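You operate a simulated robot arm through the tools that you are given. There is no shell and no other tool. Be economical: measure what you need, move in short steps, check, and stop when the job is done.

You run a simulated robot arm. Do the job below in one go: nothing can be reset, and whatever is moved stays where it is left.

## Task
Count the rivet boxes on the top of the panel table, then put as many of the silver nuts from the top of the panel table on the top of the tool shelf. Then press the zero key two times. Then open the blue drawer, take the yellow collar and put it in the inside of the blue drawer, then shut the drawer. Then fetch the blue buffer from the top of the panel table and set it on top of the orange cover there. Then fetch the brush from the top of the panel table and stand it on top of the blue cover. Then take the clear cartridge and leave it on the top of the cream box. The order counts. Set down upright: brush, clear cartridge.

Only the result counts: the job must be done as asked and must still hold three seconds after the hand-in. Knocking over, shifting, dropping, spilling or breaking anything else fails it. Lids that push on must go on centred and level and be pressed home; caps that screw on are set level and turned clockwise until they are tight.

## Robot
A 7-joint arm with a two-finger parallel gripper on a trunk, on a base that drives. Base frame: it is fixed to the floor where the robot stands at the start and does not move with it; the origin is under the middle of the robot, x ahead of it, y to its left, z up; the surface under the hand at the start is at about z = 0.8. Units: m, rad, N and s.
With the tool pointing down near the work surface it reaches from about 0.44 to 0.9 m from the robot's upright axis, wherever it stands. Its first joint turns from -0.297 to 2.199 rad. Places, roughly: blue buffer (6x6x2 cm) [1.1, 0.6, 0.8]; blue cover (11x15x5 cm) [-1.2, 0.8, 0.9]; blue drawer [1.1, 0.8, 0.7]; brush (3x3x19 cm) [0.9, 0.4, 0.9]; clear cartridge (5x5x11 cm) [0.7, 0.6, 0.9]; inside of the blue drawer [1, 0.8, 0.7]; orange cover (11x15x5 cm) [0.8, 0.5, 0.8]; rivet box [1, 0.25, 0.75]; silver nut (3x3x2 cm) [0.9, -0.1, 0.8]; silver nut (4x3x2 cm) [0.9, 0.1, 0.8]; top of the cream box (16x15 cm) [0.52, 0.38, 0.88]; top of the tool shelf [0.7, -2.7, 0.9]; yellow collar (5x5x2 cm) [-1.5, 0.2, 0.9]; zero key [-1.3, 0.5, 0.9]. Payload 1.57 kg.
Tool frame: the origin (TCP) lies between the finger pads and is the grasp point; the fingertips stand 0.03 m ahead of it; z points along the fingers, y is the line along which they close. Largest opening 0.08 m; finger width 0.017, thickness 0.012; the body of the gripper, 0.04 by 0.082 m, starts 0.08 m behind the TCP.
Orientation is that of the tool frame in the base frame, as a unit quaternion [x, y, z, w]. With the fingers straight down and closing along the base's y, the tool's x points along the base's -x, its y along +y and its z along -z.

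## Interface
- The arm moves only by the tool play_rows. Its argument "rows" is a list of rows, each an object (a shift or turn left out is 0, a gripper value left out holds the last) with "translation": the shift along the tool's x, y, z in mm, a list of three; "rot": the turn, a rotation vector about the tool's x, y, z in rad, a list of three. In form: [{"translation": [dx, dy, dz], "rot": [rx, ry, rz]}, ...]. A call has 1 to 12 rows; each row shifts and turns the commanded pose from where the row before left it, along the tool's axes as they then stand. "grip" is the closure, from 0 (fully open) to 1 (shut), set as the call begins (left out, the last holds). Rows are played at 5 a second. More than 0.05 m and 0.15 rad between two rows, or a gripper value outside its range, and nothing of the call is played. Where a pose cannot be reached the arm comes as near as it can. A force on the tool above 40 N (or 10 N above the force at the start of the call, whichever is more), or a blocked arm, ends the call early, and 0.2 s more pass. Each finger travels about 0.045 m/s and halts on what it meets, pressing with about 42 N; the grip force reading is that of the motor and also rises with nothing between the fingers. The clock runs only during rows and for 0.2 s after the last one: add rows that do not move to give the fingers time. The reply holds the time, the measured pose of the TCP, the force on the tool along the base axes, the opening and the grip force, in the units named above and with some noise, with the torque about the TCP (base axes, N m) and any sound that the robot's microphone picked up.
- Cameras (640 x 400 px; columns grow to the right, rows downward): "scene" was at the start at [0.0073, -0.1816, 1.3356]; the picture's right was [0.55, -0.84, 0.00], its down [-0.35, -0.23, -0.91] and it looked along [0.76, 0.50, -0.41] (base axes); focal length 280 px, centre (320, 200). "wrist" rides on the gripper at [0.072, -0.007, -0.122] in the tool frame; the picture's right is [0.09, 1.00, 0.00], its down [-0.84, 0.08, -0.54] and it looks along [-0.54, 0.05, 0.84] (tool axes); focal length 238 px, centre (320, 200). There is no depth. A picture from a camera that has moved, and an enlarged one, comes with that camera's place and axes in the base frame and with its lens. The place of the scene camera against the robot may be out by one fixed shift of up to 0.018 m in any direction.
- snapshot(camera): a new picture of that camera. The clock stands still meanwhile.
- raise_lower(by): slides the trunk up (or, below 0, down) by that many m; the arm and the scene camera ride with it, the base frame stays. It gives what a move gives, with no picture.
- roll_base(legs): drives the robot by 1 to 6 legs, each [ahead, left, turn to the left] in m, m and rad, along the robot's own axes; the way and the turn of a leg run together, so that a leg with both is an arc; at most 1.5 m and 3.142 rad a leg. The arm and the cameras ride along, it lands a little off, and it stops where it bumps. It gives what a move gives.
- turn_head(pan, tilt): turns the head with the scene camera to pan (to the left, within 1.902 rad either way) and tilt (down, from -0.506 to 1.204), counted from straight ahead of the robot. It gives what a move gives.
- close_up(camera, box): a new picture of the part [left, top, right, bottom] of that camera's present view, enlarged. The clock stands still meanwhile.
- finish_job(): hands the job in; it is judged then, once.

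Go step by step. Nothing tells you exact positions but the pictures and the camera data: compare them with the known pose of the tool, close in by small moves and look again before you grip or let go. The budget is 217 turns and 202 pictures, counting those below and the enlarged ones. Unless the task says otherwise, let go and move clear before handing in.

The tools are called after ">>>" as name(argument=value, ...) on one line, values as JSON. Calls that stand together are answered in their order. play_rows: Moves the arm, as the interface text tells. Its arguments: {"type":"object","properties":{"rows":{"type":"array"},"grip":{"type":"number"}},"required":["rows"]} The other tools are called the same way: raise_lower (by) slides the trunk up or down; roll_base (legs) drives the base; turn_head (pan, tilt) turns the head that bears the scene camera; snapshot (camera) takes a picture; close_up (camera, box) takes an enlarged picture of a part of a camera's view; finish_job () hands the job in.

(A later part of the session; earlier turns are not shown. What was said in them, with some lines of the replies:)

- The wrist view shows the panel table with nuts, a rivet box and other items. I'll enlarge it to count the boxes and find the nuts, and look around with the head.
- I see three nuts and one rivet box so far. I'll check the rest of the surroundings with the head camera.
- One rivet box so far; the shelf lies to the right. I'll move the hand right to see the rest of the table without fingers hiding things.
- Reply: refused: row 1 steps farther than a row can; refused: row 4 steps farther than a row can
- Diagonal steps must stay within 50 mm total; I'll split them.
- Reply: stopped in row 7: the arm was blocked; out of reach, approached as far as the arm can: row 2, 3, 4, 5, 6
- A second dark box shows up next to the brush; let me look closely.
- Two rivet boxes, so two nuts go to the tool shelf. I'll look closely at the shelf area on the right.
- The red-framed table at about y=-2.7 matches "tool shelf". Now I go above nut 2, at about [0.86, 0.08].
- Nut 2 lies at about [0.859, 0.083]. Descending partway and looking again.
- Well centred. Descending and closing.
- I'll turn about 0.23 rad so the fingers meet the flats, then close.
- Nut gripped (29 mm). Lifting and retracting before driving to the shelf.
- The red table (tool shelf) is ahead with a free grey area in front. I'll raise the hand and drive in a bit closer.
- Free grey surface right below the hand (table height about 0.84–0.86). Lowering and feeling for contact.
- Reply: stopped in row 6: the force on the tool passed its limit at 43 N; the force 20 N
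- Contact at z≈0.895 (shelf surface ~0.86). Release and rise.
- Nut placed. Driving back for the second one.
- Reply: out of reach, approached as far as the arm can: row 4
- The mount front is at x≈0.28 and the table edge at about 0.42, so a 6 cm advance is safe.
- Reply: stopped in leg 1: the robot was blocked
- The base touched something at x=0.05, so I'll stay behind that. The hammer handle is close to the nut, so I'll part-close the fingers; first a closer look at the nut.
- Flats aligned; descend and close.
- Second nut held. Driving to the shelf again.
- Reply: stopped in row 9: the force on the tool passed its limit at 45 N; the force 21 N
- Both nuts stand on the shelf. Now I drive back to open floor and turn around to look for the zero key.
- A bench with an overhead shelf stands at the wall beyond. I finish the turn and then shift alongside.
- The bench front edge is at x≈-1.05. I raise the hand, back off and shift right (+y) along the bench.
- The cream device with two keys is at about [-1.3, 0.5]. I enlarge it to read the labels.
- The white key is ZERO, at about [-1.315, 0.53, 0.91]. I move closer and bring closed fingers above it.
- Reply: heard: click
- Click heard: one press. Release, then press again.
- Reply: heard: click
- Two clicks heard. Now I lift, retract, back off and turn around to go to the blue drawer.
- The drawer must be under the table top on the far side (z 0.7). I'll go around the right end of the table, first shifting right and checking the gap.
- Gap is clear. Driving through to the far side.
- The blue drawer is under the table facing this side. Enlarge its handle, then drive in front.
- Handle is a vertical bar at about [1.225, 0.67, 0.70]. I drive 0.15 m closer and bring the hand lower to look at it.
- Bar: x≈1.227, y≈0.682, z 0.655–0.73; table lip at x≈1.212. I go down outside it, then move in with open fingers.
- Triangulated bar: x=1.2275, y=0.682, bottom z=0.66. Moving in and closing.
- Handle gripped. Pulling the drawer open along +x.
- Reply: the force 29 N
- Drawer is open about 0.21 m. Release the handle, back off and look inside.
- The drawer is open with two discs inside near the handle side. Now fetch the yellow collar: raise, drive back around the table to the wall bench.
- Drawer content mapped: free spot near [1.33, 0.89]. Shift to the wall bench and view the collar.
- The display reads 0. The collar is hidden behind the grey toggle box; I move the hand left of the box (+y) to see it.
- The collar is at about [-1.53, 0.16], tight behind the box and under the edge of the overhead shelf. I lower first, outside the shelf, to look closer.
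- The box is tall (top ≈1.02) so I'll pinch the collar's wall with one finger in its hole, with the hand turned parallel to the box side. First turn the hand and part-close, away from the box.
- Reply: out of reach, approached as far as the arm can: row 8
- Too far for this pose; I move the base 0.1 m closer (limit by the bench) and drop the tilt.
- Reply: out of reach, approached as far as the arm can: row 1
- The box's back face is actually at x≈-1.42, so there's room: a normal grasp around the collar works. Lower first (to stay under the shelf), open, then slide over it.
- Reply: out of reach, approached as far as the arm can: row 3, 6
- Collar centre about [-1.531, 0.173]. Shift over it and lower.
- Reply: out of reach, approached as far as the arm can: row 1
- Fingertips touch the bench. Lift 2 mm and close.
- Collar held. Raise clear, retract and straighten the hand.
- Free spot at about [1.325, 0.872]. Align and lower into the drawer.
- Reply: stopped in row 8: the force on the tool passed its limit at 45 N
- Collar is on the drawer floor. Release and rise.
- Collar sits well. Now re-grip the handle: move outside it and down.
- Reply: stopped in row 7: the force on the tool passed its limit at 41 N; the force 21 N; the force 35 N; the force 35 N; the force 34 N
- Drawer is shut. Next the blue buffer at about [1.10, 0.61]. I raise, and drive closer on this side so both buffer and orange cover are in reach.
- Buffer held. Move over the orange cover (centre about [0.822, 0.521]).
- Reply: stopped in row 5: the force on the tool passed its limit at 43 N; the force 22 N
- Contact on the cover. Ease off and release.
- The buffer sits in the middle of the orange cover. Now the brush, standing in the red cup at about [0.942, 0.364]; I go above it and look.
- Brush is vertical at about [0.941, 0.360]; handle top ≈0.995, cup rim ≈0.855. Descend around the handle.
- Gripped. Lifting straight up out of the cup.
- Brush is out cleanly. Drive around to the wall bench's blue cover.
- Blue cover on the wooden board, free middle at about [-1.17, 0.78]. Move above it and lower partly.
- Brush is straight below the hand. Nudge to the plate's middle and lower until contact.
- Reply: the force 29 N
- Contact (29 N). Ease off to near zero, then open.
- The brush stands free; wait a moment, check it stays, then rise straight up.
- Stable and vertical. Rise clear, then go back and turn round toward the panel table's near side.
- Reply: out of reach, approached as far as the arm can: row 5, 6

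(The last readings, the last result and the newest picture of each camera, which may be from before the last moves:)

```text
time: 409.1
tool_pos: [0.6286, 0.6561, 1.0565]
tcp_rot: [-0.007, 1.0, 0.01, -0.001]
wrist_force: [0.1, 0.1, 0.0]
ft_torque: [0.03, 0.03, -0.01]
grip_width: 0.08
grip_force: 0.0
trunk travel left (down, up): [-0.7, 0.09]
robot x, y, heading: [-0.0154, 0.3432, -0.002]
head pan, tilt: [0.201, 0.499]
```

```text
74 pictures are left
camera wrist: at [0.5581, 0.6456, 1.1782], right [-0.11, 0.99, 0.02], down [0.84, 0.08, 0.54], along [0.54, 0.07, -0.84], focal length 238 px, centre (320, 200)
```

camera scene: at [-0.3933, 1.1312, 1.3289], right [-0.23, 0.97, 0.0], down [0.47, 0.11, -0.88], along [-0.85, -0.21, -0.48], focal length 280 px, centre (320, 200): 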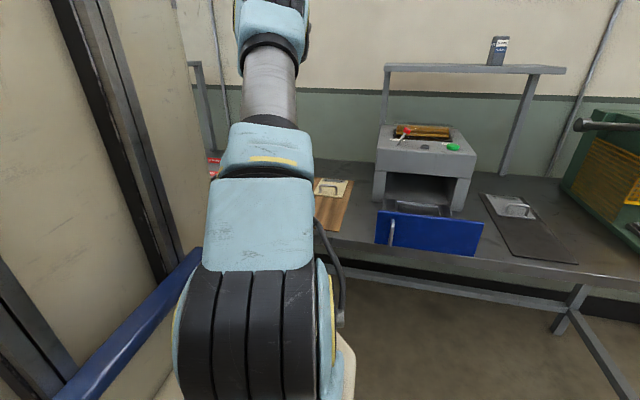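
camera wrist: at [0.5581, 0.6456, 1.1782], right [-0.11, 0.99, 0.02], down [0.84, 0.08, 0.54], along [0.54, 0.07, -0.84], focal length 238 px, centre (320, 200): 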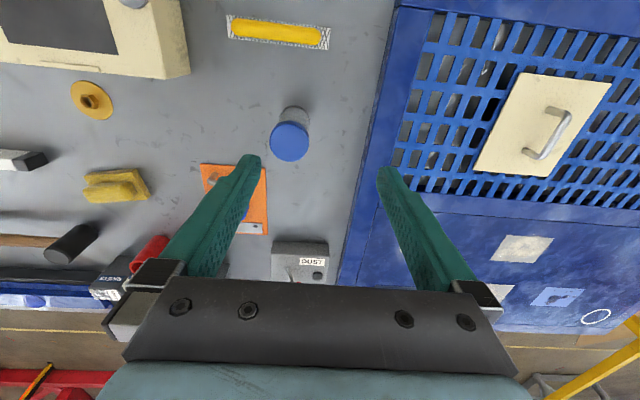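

>>> play_rows(rows=[{"translation": [-25, -35, 0]}, {"translation": [0, 0, 40]}, {"translation": [0, 0, 20]}, {}])

>>> snapshot(camera="wrist")

```text
time: 410.1
tool_pos: [0.6561, 0.6233, 0.994]
tcp_rot: [-0.007, 1.0, 0.009, -0.001]
wrist_force: [0.4, 1.0, 0.2]
ft_torque: [-0.03, 0.01, 0.01]
grip_width: 0.0799
grip_force: 0.1
trunk travel left (down, up): [-0.7, 0.09]
robot x, y, heading: [-0.0147, 0.3463, -0.004]
head pan, tilt: [0.201, 0.499]
```

```text
73 pictures are left
camera wrist: at [0.584, 0.6115, 1.1165], right [-0.11, 0.99, 0.02], down [0.84, 0.08, 0.54], along [0.54, 0.07, -0.84], focal length 238 px, centre (320, 200)
```

wrist: 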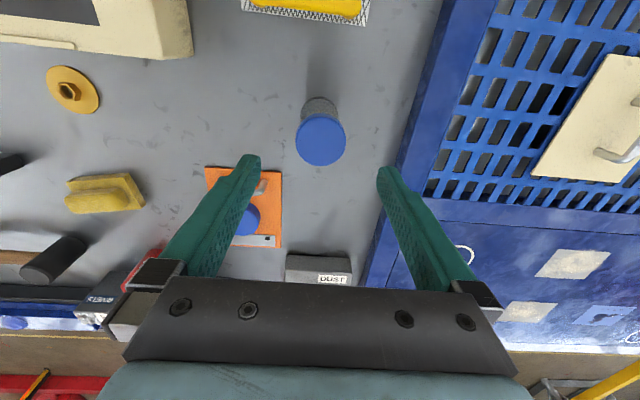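

Aligned. Descend around the cartridge and close.

>>> play_rows(rows=[{"translation": [0, 0, 40]}, {"translation": [0, 0, 40]}, {"translation": [0, 0, 30]}, {"translation": [0, 0, 18]}, {}])

>>> snapshot(camera="wrist")

>>> play_rows(rows=[{}, {}, {}, {}], grip=1)

>>> snapshot(camera="wrist")

```text
time: 411.3
tool_pos: [0.6542, 0.6265, 0.8668]
tcp_rot: [-0.007, 1.0, 0.01, -0.001]
wrist_force: [-0.8, 0.2, 0.3]
ft_torque: [0.0, -0.02, -0.02]
grip_width: 0.0799
grip_force: 0.1
trunk travel left (down, up): [-0.7, 0.09]
robot x, y, heading: [-0.0169, 0.3458, -0.004]
head pan, tilt: [0.201, 0.499]
```

```text
72 pictures are left
camera wrist: at [0.5831, 0.6151, 0.9886], right [-0.11, 0.99, 0.02], down [0.84, 0.08, 0.54], along [0.54, 0.07, -0.84], focal length 238 px, centre (320, 200)
```

wrist: 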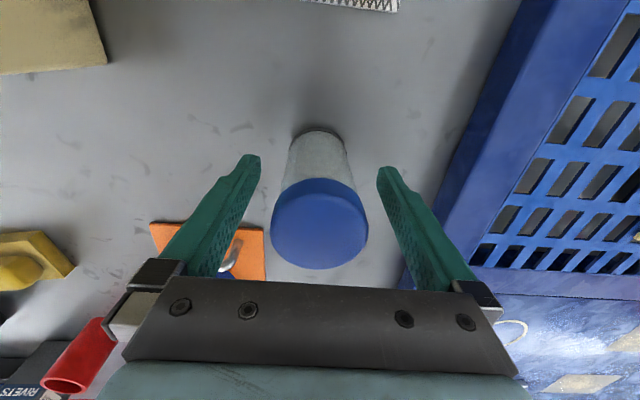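

```text
time: 412.3
tool_pos: [0.6538, 0.6261, 0.8663]
tcp_rot: [-0.007, 1.0, 0.009, -0.001]
wrist_force: [-0.1, -0.9, 1.1]
ft_torque: [-0.02, 0.0, 0.01]
grip_width: 0.0465
grip_force: 31.8
trunk travel left (down, up): [-0.7, 0.09]
robot x, y, heading: [-0.0177, 0.3469, -0.006]
head pan, tilt: [0.201, 0.499]
```

```text
71 pictures are left
camera wrist: at [0.5831, 0.615, 0.9889], right [-0.11, 0.99, 0.02], down [0.84, 0.08, 0.54], along [0.54, 0.07, -0.84], focal length 238 px, centre (320, 200)
```

wrist: 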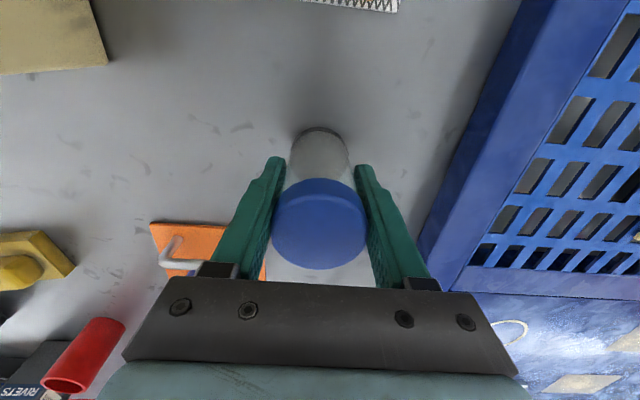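

Held. Lift, back the base a little, then swing over the cream box.

>>> play_rows(rows=[{"translation": [0, 0, -40]}, {"translation": [0, 0, -45]}, {"translation": [0, 0, -50]}, {"translation": [0, 0, -45]}, {}])

>>> roll_base(legs=[[-0.13, 0, 0]])

>>> play_rows(rows=[{"translation": [0, -45, 0]}, {"translation": [0, -45, 0]}, {"translation": [0, -45, 0]}, {"translation": [0, -45, 0]}, {}])

>>> snapshot(camera="wrist")

```text
time: 413.5
tool_pos: [0.6549, 0.6226, 1.0494]
tcp_rot: [-0.007, 1.0, 0.01, -0.001]
wrist_force: [0.3, -1.1, -0.3]
ft_torque: [-0.01, -0.01, -0.01]
grip_width: 0.0461
grip_force: 42.1
trunk travel left (down, up): [-0.7, 0.09]
robot x, y, heading: [-0.0178, 0.3464, -0.001]
head pan, tilt: [0.201, 0.499]
```

```text
time: 414.8
tool_pos: [0.5236, 0.6214, 1.0491]
tcp_rot: [-0.007, 1.0, 0.01, 0.0]
wrist_force: [0.1, -0.2, -0.8]
ft_torque: [0.03, 0.0, -0.03]
grip_width: 0.0461
grip_force: 41.8
trunk travel left (down, up): [-0.7, 0.09]
robot x, y, heading: [-0.1463, 0.3458, -0.003]
head pan, tilt: [0.201, 0.499]
```

```text
time: 416.0
tool_pos: [0.5257, 0.4419, 1.0459]
tcp_rot: [-0.007, 1.0, 0.01, 0.0]
wrist_force: [0.0, -0.6, -0.1]
ft_torque: [0.02, 0.03, 0.01]
grip_width: 0.0463
grip_force: 41.9
trunk travel left (down, up): [-0.7, 0.09]
robot x, y, heading: [-0.1482, 0.3459, 0.003]
head pan, tilt: [0.201, 0.499]
```

```text
70 pictures are left
camera wrist: at [0.4551, 0.4305, 1.1672], right [-0.11, 0.99, 0.02], down [0.84, 0.08, 0.54], along [0.54, 0.07, -0.84], focal length 238 px, centre (320, 200)
```

wrist: 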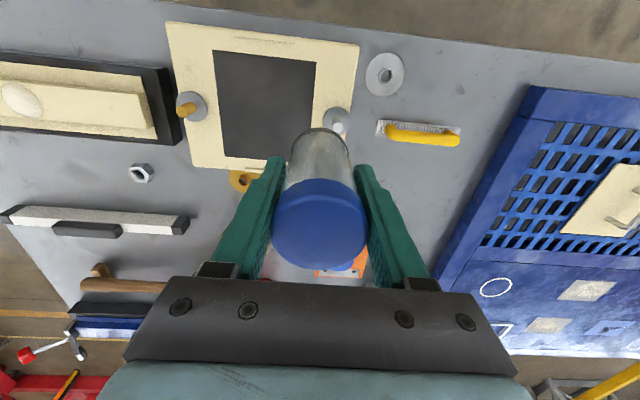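

>>> close_up(camera="wrist", box=[150, 10, 410, 180])

```text
2.35 times, centred on (280, 95) of wrist
camera zoom: at [0.4551, 0.4305, 1.1672], right [-0.11, 0.99, 0.02], down [0.84, 0.08, 0.54], along [0.54, 0.07, -0.84], focal length 561 px, centre (414, 447)
```

zoom: 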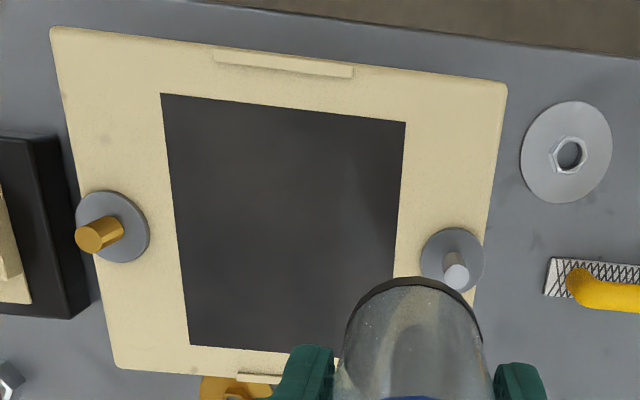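

Dark pad centre on the cream box is at about [0.514, 0.379, 0.88]. Move there and lower.

>>> play_rows(rows=[{"translation": [6, -32, 0]}, {"translation": [6, -31, 0]}, {"translation": [0, 0, 40]}, {}])

>>> snapshot(camera="wrist")

```text
time: 417.0
tool_pos: [0.5168, 0.3807, 1.0038]
tcp_rot: [-0.006, 1.0, 0.009, -0.001]
wrist_force: [0.8, -0.1, -0.6]
ft_torque: [0.01, 0.01, 0.02]
grip_width: 0.0462
grip_force: 41.5
trunk travel left (down, up): [-0.7, 0.09]
robot x, y, heading: [-0.147, 0.3469, -0.004]
head pan, tilt: [0.201, 0.499]
```

```text
68 pictures are left
camera wrist: at [0.4441, 0.3688, 1.1255], right [-0.11, 0.99, 0.02], down [0.84, 0.08, 0.54], along [0.54, 0.07, -0.84], focal length 238 px, centre (320, 200)
```

wrist: 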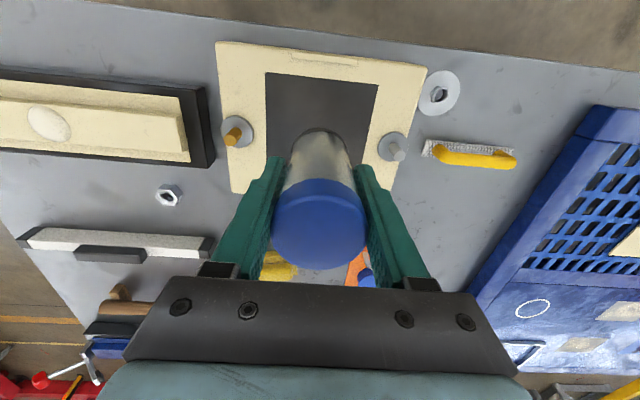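

>>> play_rows(rows=[{"translation": [0, 0, 25]}, {"translation": [0, 0, 15]}, {"translation": [0, 0, 5]}, {"translation": [0, 0, 3]}, {"translation": [0, 0, 2]}, {"translation": [0, 0, 2]}, {"translation": [0, 0, 2]}, {"translation": [0, 0, 2]}, {}])

>>> snapshot(camera="wrist")

```text
time: 419.0
tool_pos: [0.516, 0.3819, 0.948]
tcp_rot: [-0.007, 1.0, 0.01, -0.001]
wrist_force: [-0.6, -0.3, 0.0]
ft_torque: [-0.03, 0.0, -0.01]
grip_width: 0.0459
grip_force: 42.0
trunk travel left (down, up): [-0.7, 0.09]
robot x, y, heading: [-0.1486, 0.3439, 0.001]
head pan, tilt: [0.201, 0.499]
```

```text
67 pictures are left
camera wrist: at [0.4437, 0.37, 1.0691], right [-0.11, 0.99, 0.02], down [0.84, 0.08, 0.54], along [0.54, 0.07, -0.84], focal length 238 px, centre (320, 200)
```

wrist: 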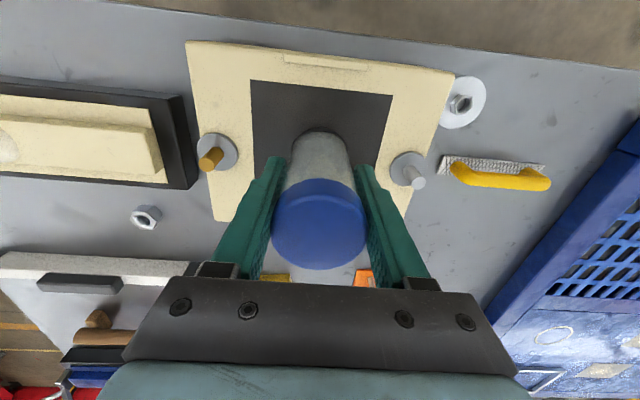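

>>> play_rows(rows=[{"translation": [0, 0, 2]}, {"translation": [0, 0, 2]}, {"translation": [0, 0, 2]}, {}])

```text
time: 420.0
tool_pos: [0.5164, 0.3805, 0.9417]
tcp_rot: [-0.007, 1.0, 0.009, -0.001]
wrist_force: [-0.5, -0.3, -0.2]
ft_torque: [0.0, 0.0, -0.01]
grip_width: 0.0459
grip_force: 41.6
trunk travel left (down, up): [-0.7, 0.09]
robot x, y, heading: [-0.1482, 0.3454, -0.003]
head pan, tilt: [0.201, 0.499]
```

>>> play_rows(rows=[{"translation": [0, 0, 2]}, {"translation": [0, 0, 2]}, {"translation": [0, 0, 2]}, {"translation": [0, 0, 2]}, {"translation": [0, 0, 2]}, {"translation": [0, 0, 2]}, {}])

>>> snapshot(camera="wrist")

```text
time: 421.6
tool_pos: [0.5154, 0.3823, 0.9308]
tcp_rot: [-0.007, 1.0, 0.01, 0.002]
wrist_force: [2.7, 0.1, 36.0]
ft_torque: [-0.52, -0.38, 0.08]
grip_width: 0.0464
grip_force: 42.3
trunk travel left (down, up): [-0.7, 0.09]
robot x, y, heading: [-0.1491, 0.3444, -0.002]
head pan, tilt: [0.201, 0.499]
```

```text
66 pictures are left
camera wrist: at [0.4437, 0.3706, 1.0525], right [-0.11, 0.99, 0.02], down [0.83, 0.08, 0.55], along [0.54, 0.07, -0.84], focal length 238 px, centre (320, 200)
```

wrist: 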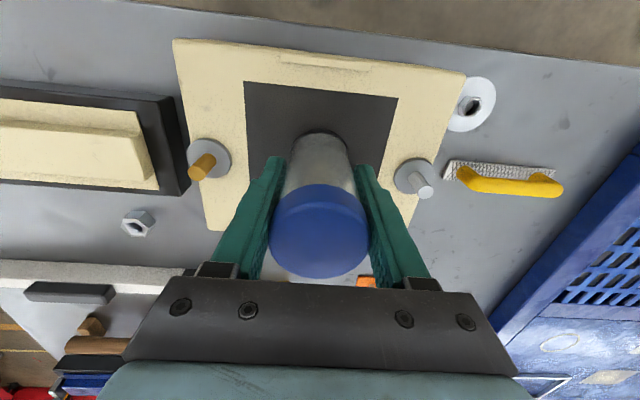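

Contact. Ease off, then open partly.

>>> play_rows(rows=[{"translation": [0, 0, -1.5]}, {"translation": [0, 0, -1]}, {}])

```text
time: 422.4
tool_pos: [0.5145, 0.3804, 0.9306]
tcp_rot: [-0.007, 1.0, 0.009, -0.002]
wrist_force: [4.7, 2.0, 13.5]
ft_torque: [-0.13, -0.38, 0.09]
grip_width: 0.0461
grip_force: 41.9
trunk travel left (down, up): [-0.7, 0.09]
robot x, y, heading: [-0.1497, 0.3449, 0.003]
head pan, tilt: [0.201, 0.499]
```

>>> play_rows(rows=[{"translation": [0, 0, -1]}, {}])

>>> play_rows(rows=[{}, {}, {}, {}, {}], grip=0.1)

>>> snapshot(camera="wrist")

```text
time: 423.0
tool_pos: [0.5141, 0.382, 0.9326]
tcp_rot: [-0.007, 1.0, 0.009, -0.002]
wrist_force: [0.5, 0.6, 0.2]
ft_torque: [-0.01, 0.03, 0.01]
grip_width: 0.046
grip_force: 41.3
trunk travel left (down, up): [-0.7, 0.09]
robot x, y, heading: [-0.1501, 0.3447, 0.001]
head pan, tilt: [0.201, 0.499]
```

```text
time: 424.2
tool_pos: [0.5146, 0.3811, 0.9326]
tcp_rot: [-0.006, 1.0, 0.009, -0.001]
wrist_force: [-0.2, 1.2, -0.5]
ft_torque: [0.01, 0.06, -0.03]
grip_width: 0.0718
grip_force: 0.2
trunk travel left (down, up): [-0.7, 0.09]
robot x, y, heading: [-0.1481, 0.3437, -0.004]
head pan, tilt: [0.201, 0.499]
```

```text
65 pictures are left
camera wrist: at [0.4437, 0.3704, 1.0547], right [-0.11, 0.99, 0.02], down [0.84, 0.08, 0.54], along [0.54, 0.07, -0.84], focal length 238 px, centre (320, 200)
```

wrist: 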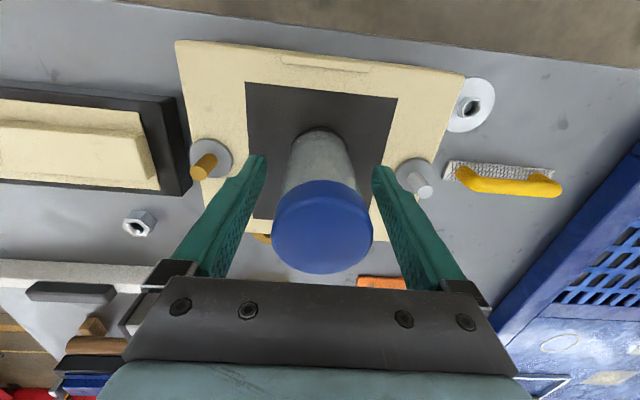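

Cartridge stands free and upright. Rise straight up and check.

>>> play_rows(rows=[{"translation": [0, 0, -25]}, {"translation": [0, 0, -40]}, {"translation": [0, 0, -45]}, {"translation": [0, 0, -45]}, {"translation": [-40, 0, 0]}, {"translation": [-40, 0, 0]}, {}])

>>> snapshot(camera="wrist")

>>> turn_head(pan=0.4, tilt=0.4)

>>> snapshot(camera="scene")

```text
time: 425.8
tool_pos: [0.5942, 0.3801, 1.0882]
tcp_rot: [-0.006, 1.0, 0.01, -0.001]
wrist_force: [-0.7, 0.2, 0.3]
ft_torque: [0.03, -0.01, 0.0]
grip_width: 0.0721
grip_force: 0.1
trunk travel left (down, up): [-0.7, 0.09]
robot x, y, heading: [-0.1496, 0.3465, 0.004]
head pan, tilt: [0.201, 0.499]
```

```text
64 pictures are left
camera wrist: at [0.5236, 0.3686, 1.2103], right [-0.11, 0.99, 0.02], down [0.84, 0.08, 0.54], along [0.54, 0.07, -0.84], focal length 238 px, centre (320, 200)
```

wrist: 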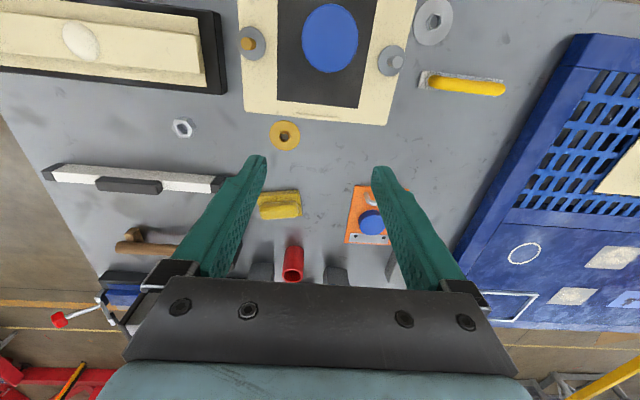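

```text
time: 426.5
tool_pos: [0.5947, 0.3804, 1.0884]
tcp_rot: [-0.006, 1.0, 0.009, -0.001]
wrist_force: [0.5, -0.1, 0.0]
ft_torque: [-0.01, -0.02, -0.01]
grip_width: 0.0721
grip_force: 0.0
trunk travel left (down, up): [-0.7, 0.09]
robot x, y, heading: [-0.1502, 0.3454, -0.0]
head pan, tilt: [0.4, 0.4]
```

```text
63 pictures are left
camera scene: at [-0.1326, 0.1505, 1.338], right [0.39, -0.92, 0.0], down [-0.36, -0.15, -0.92], along [0.85, 0.36, -0.39], focal length 280 px, centre (320, 200)
```

scene: 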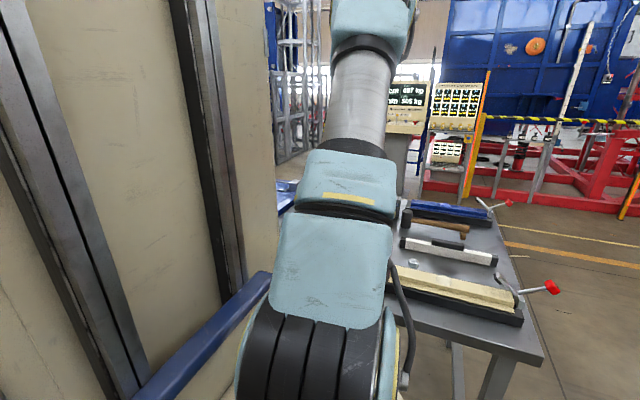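

Everything is in place: the cartridge stands on the cream box and the hand is clear, so I'm handing in.

>>> finish_job()

```text
The job is handed in.
```

I finished every step in the order asked and handed the job in.

- **Nuts:** I counted two rivet boxes on the panel table and put two silver nuts on top of the tool shelf. I took the tool shelf to be the red-framed table at the listed position.
- **Zero key:** I pressed it twice and heard a click each time; the display then read 0.
- **Drawer:** I opened the blue drawer, put the yellow collar inside and pushed it shut against its stop.
- **Buffer:** The blue buffer sits in the middle of the orange cover.
- **Brush:** It stands upright on the blue cover. I checked it just after letting go, but not again before handing in.
- **Cartridge:** The clear cartridge stands upright on the cream box.

While fetching the second nut, the base bumped something at the near side of the panel table and stopped. I saw nothing move.
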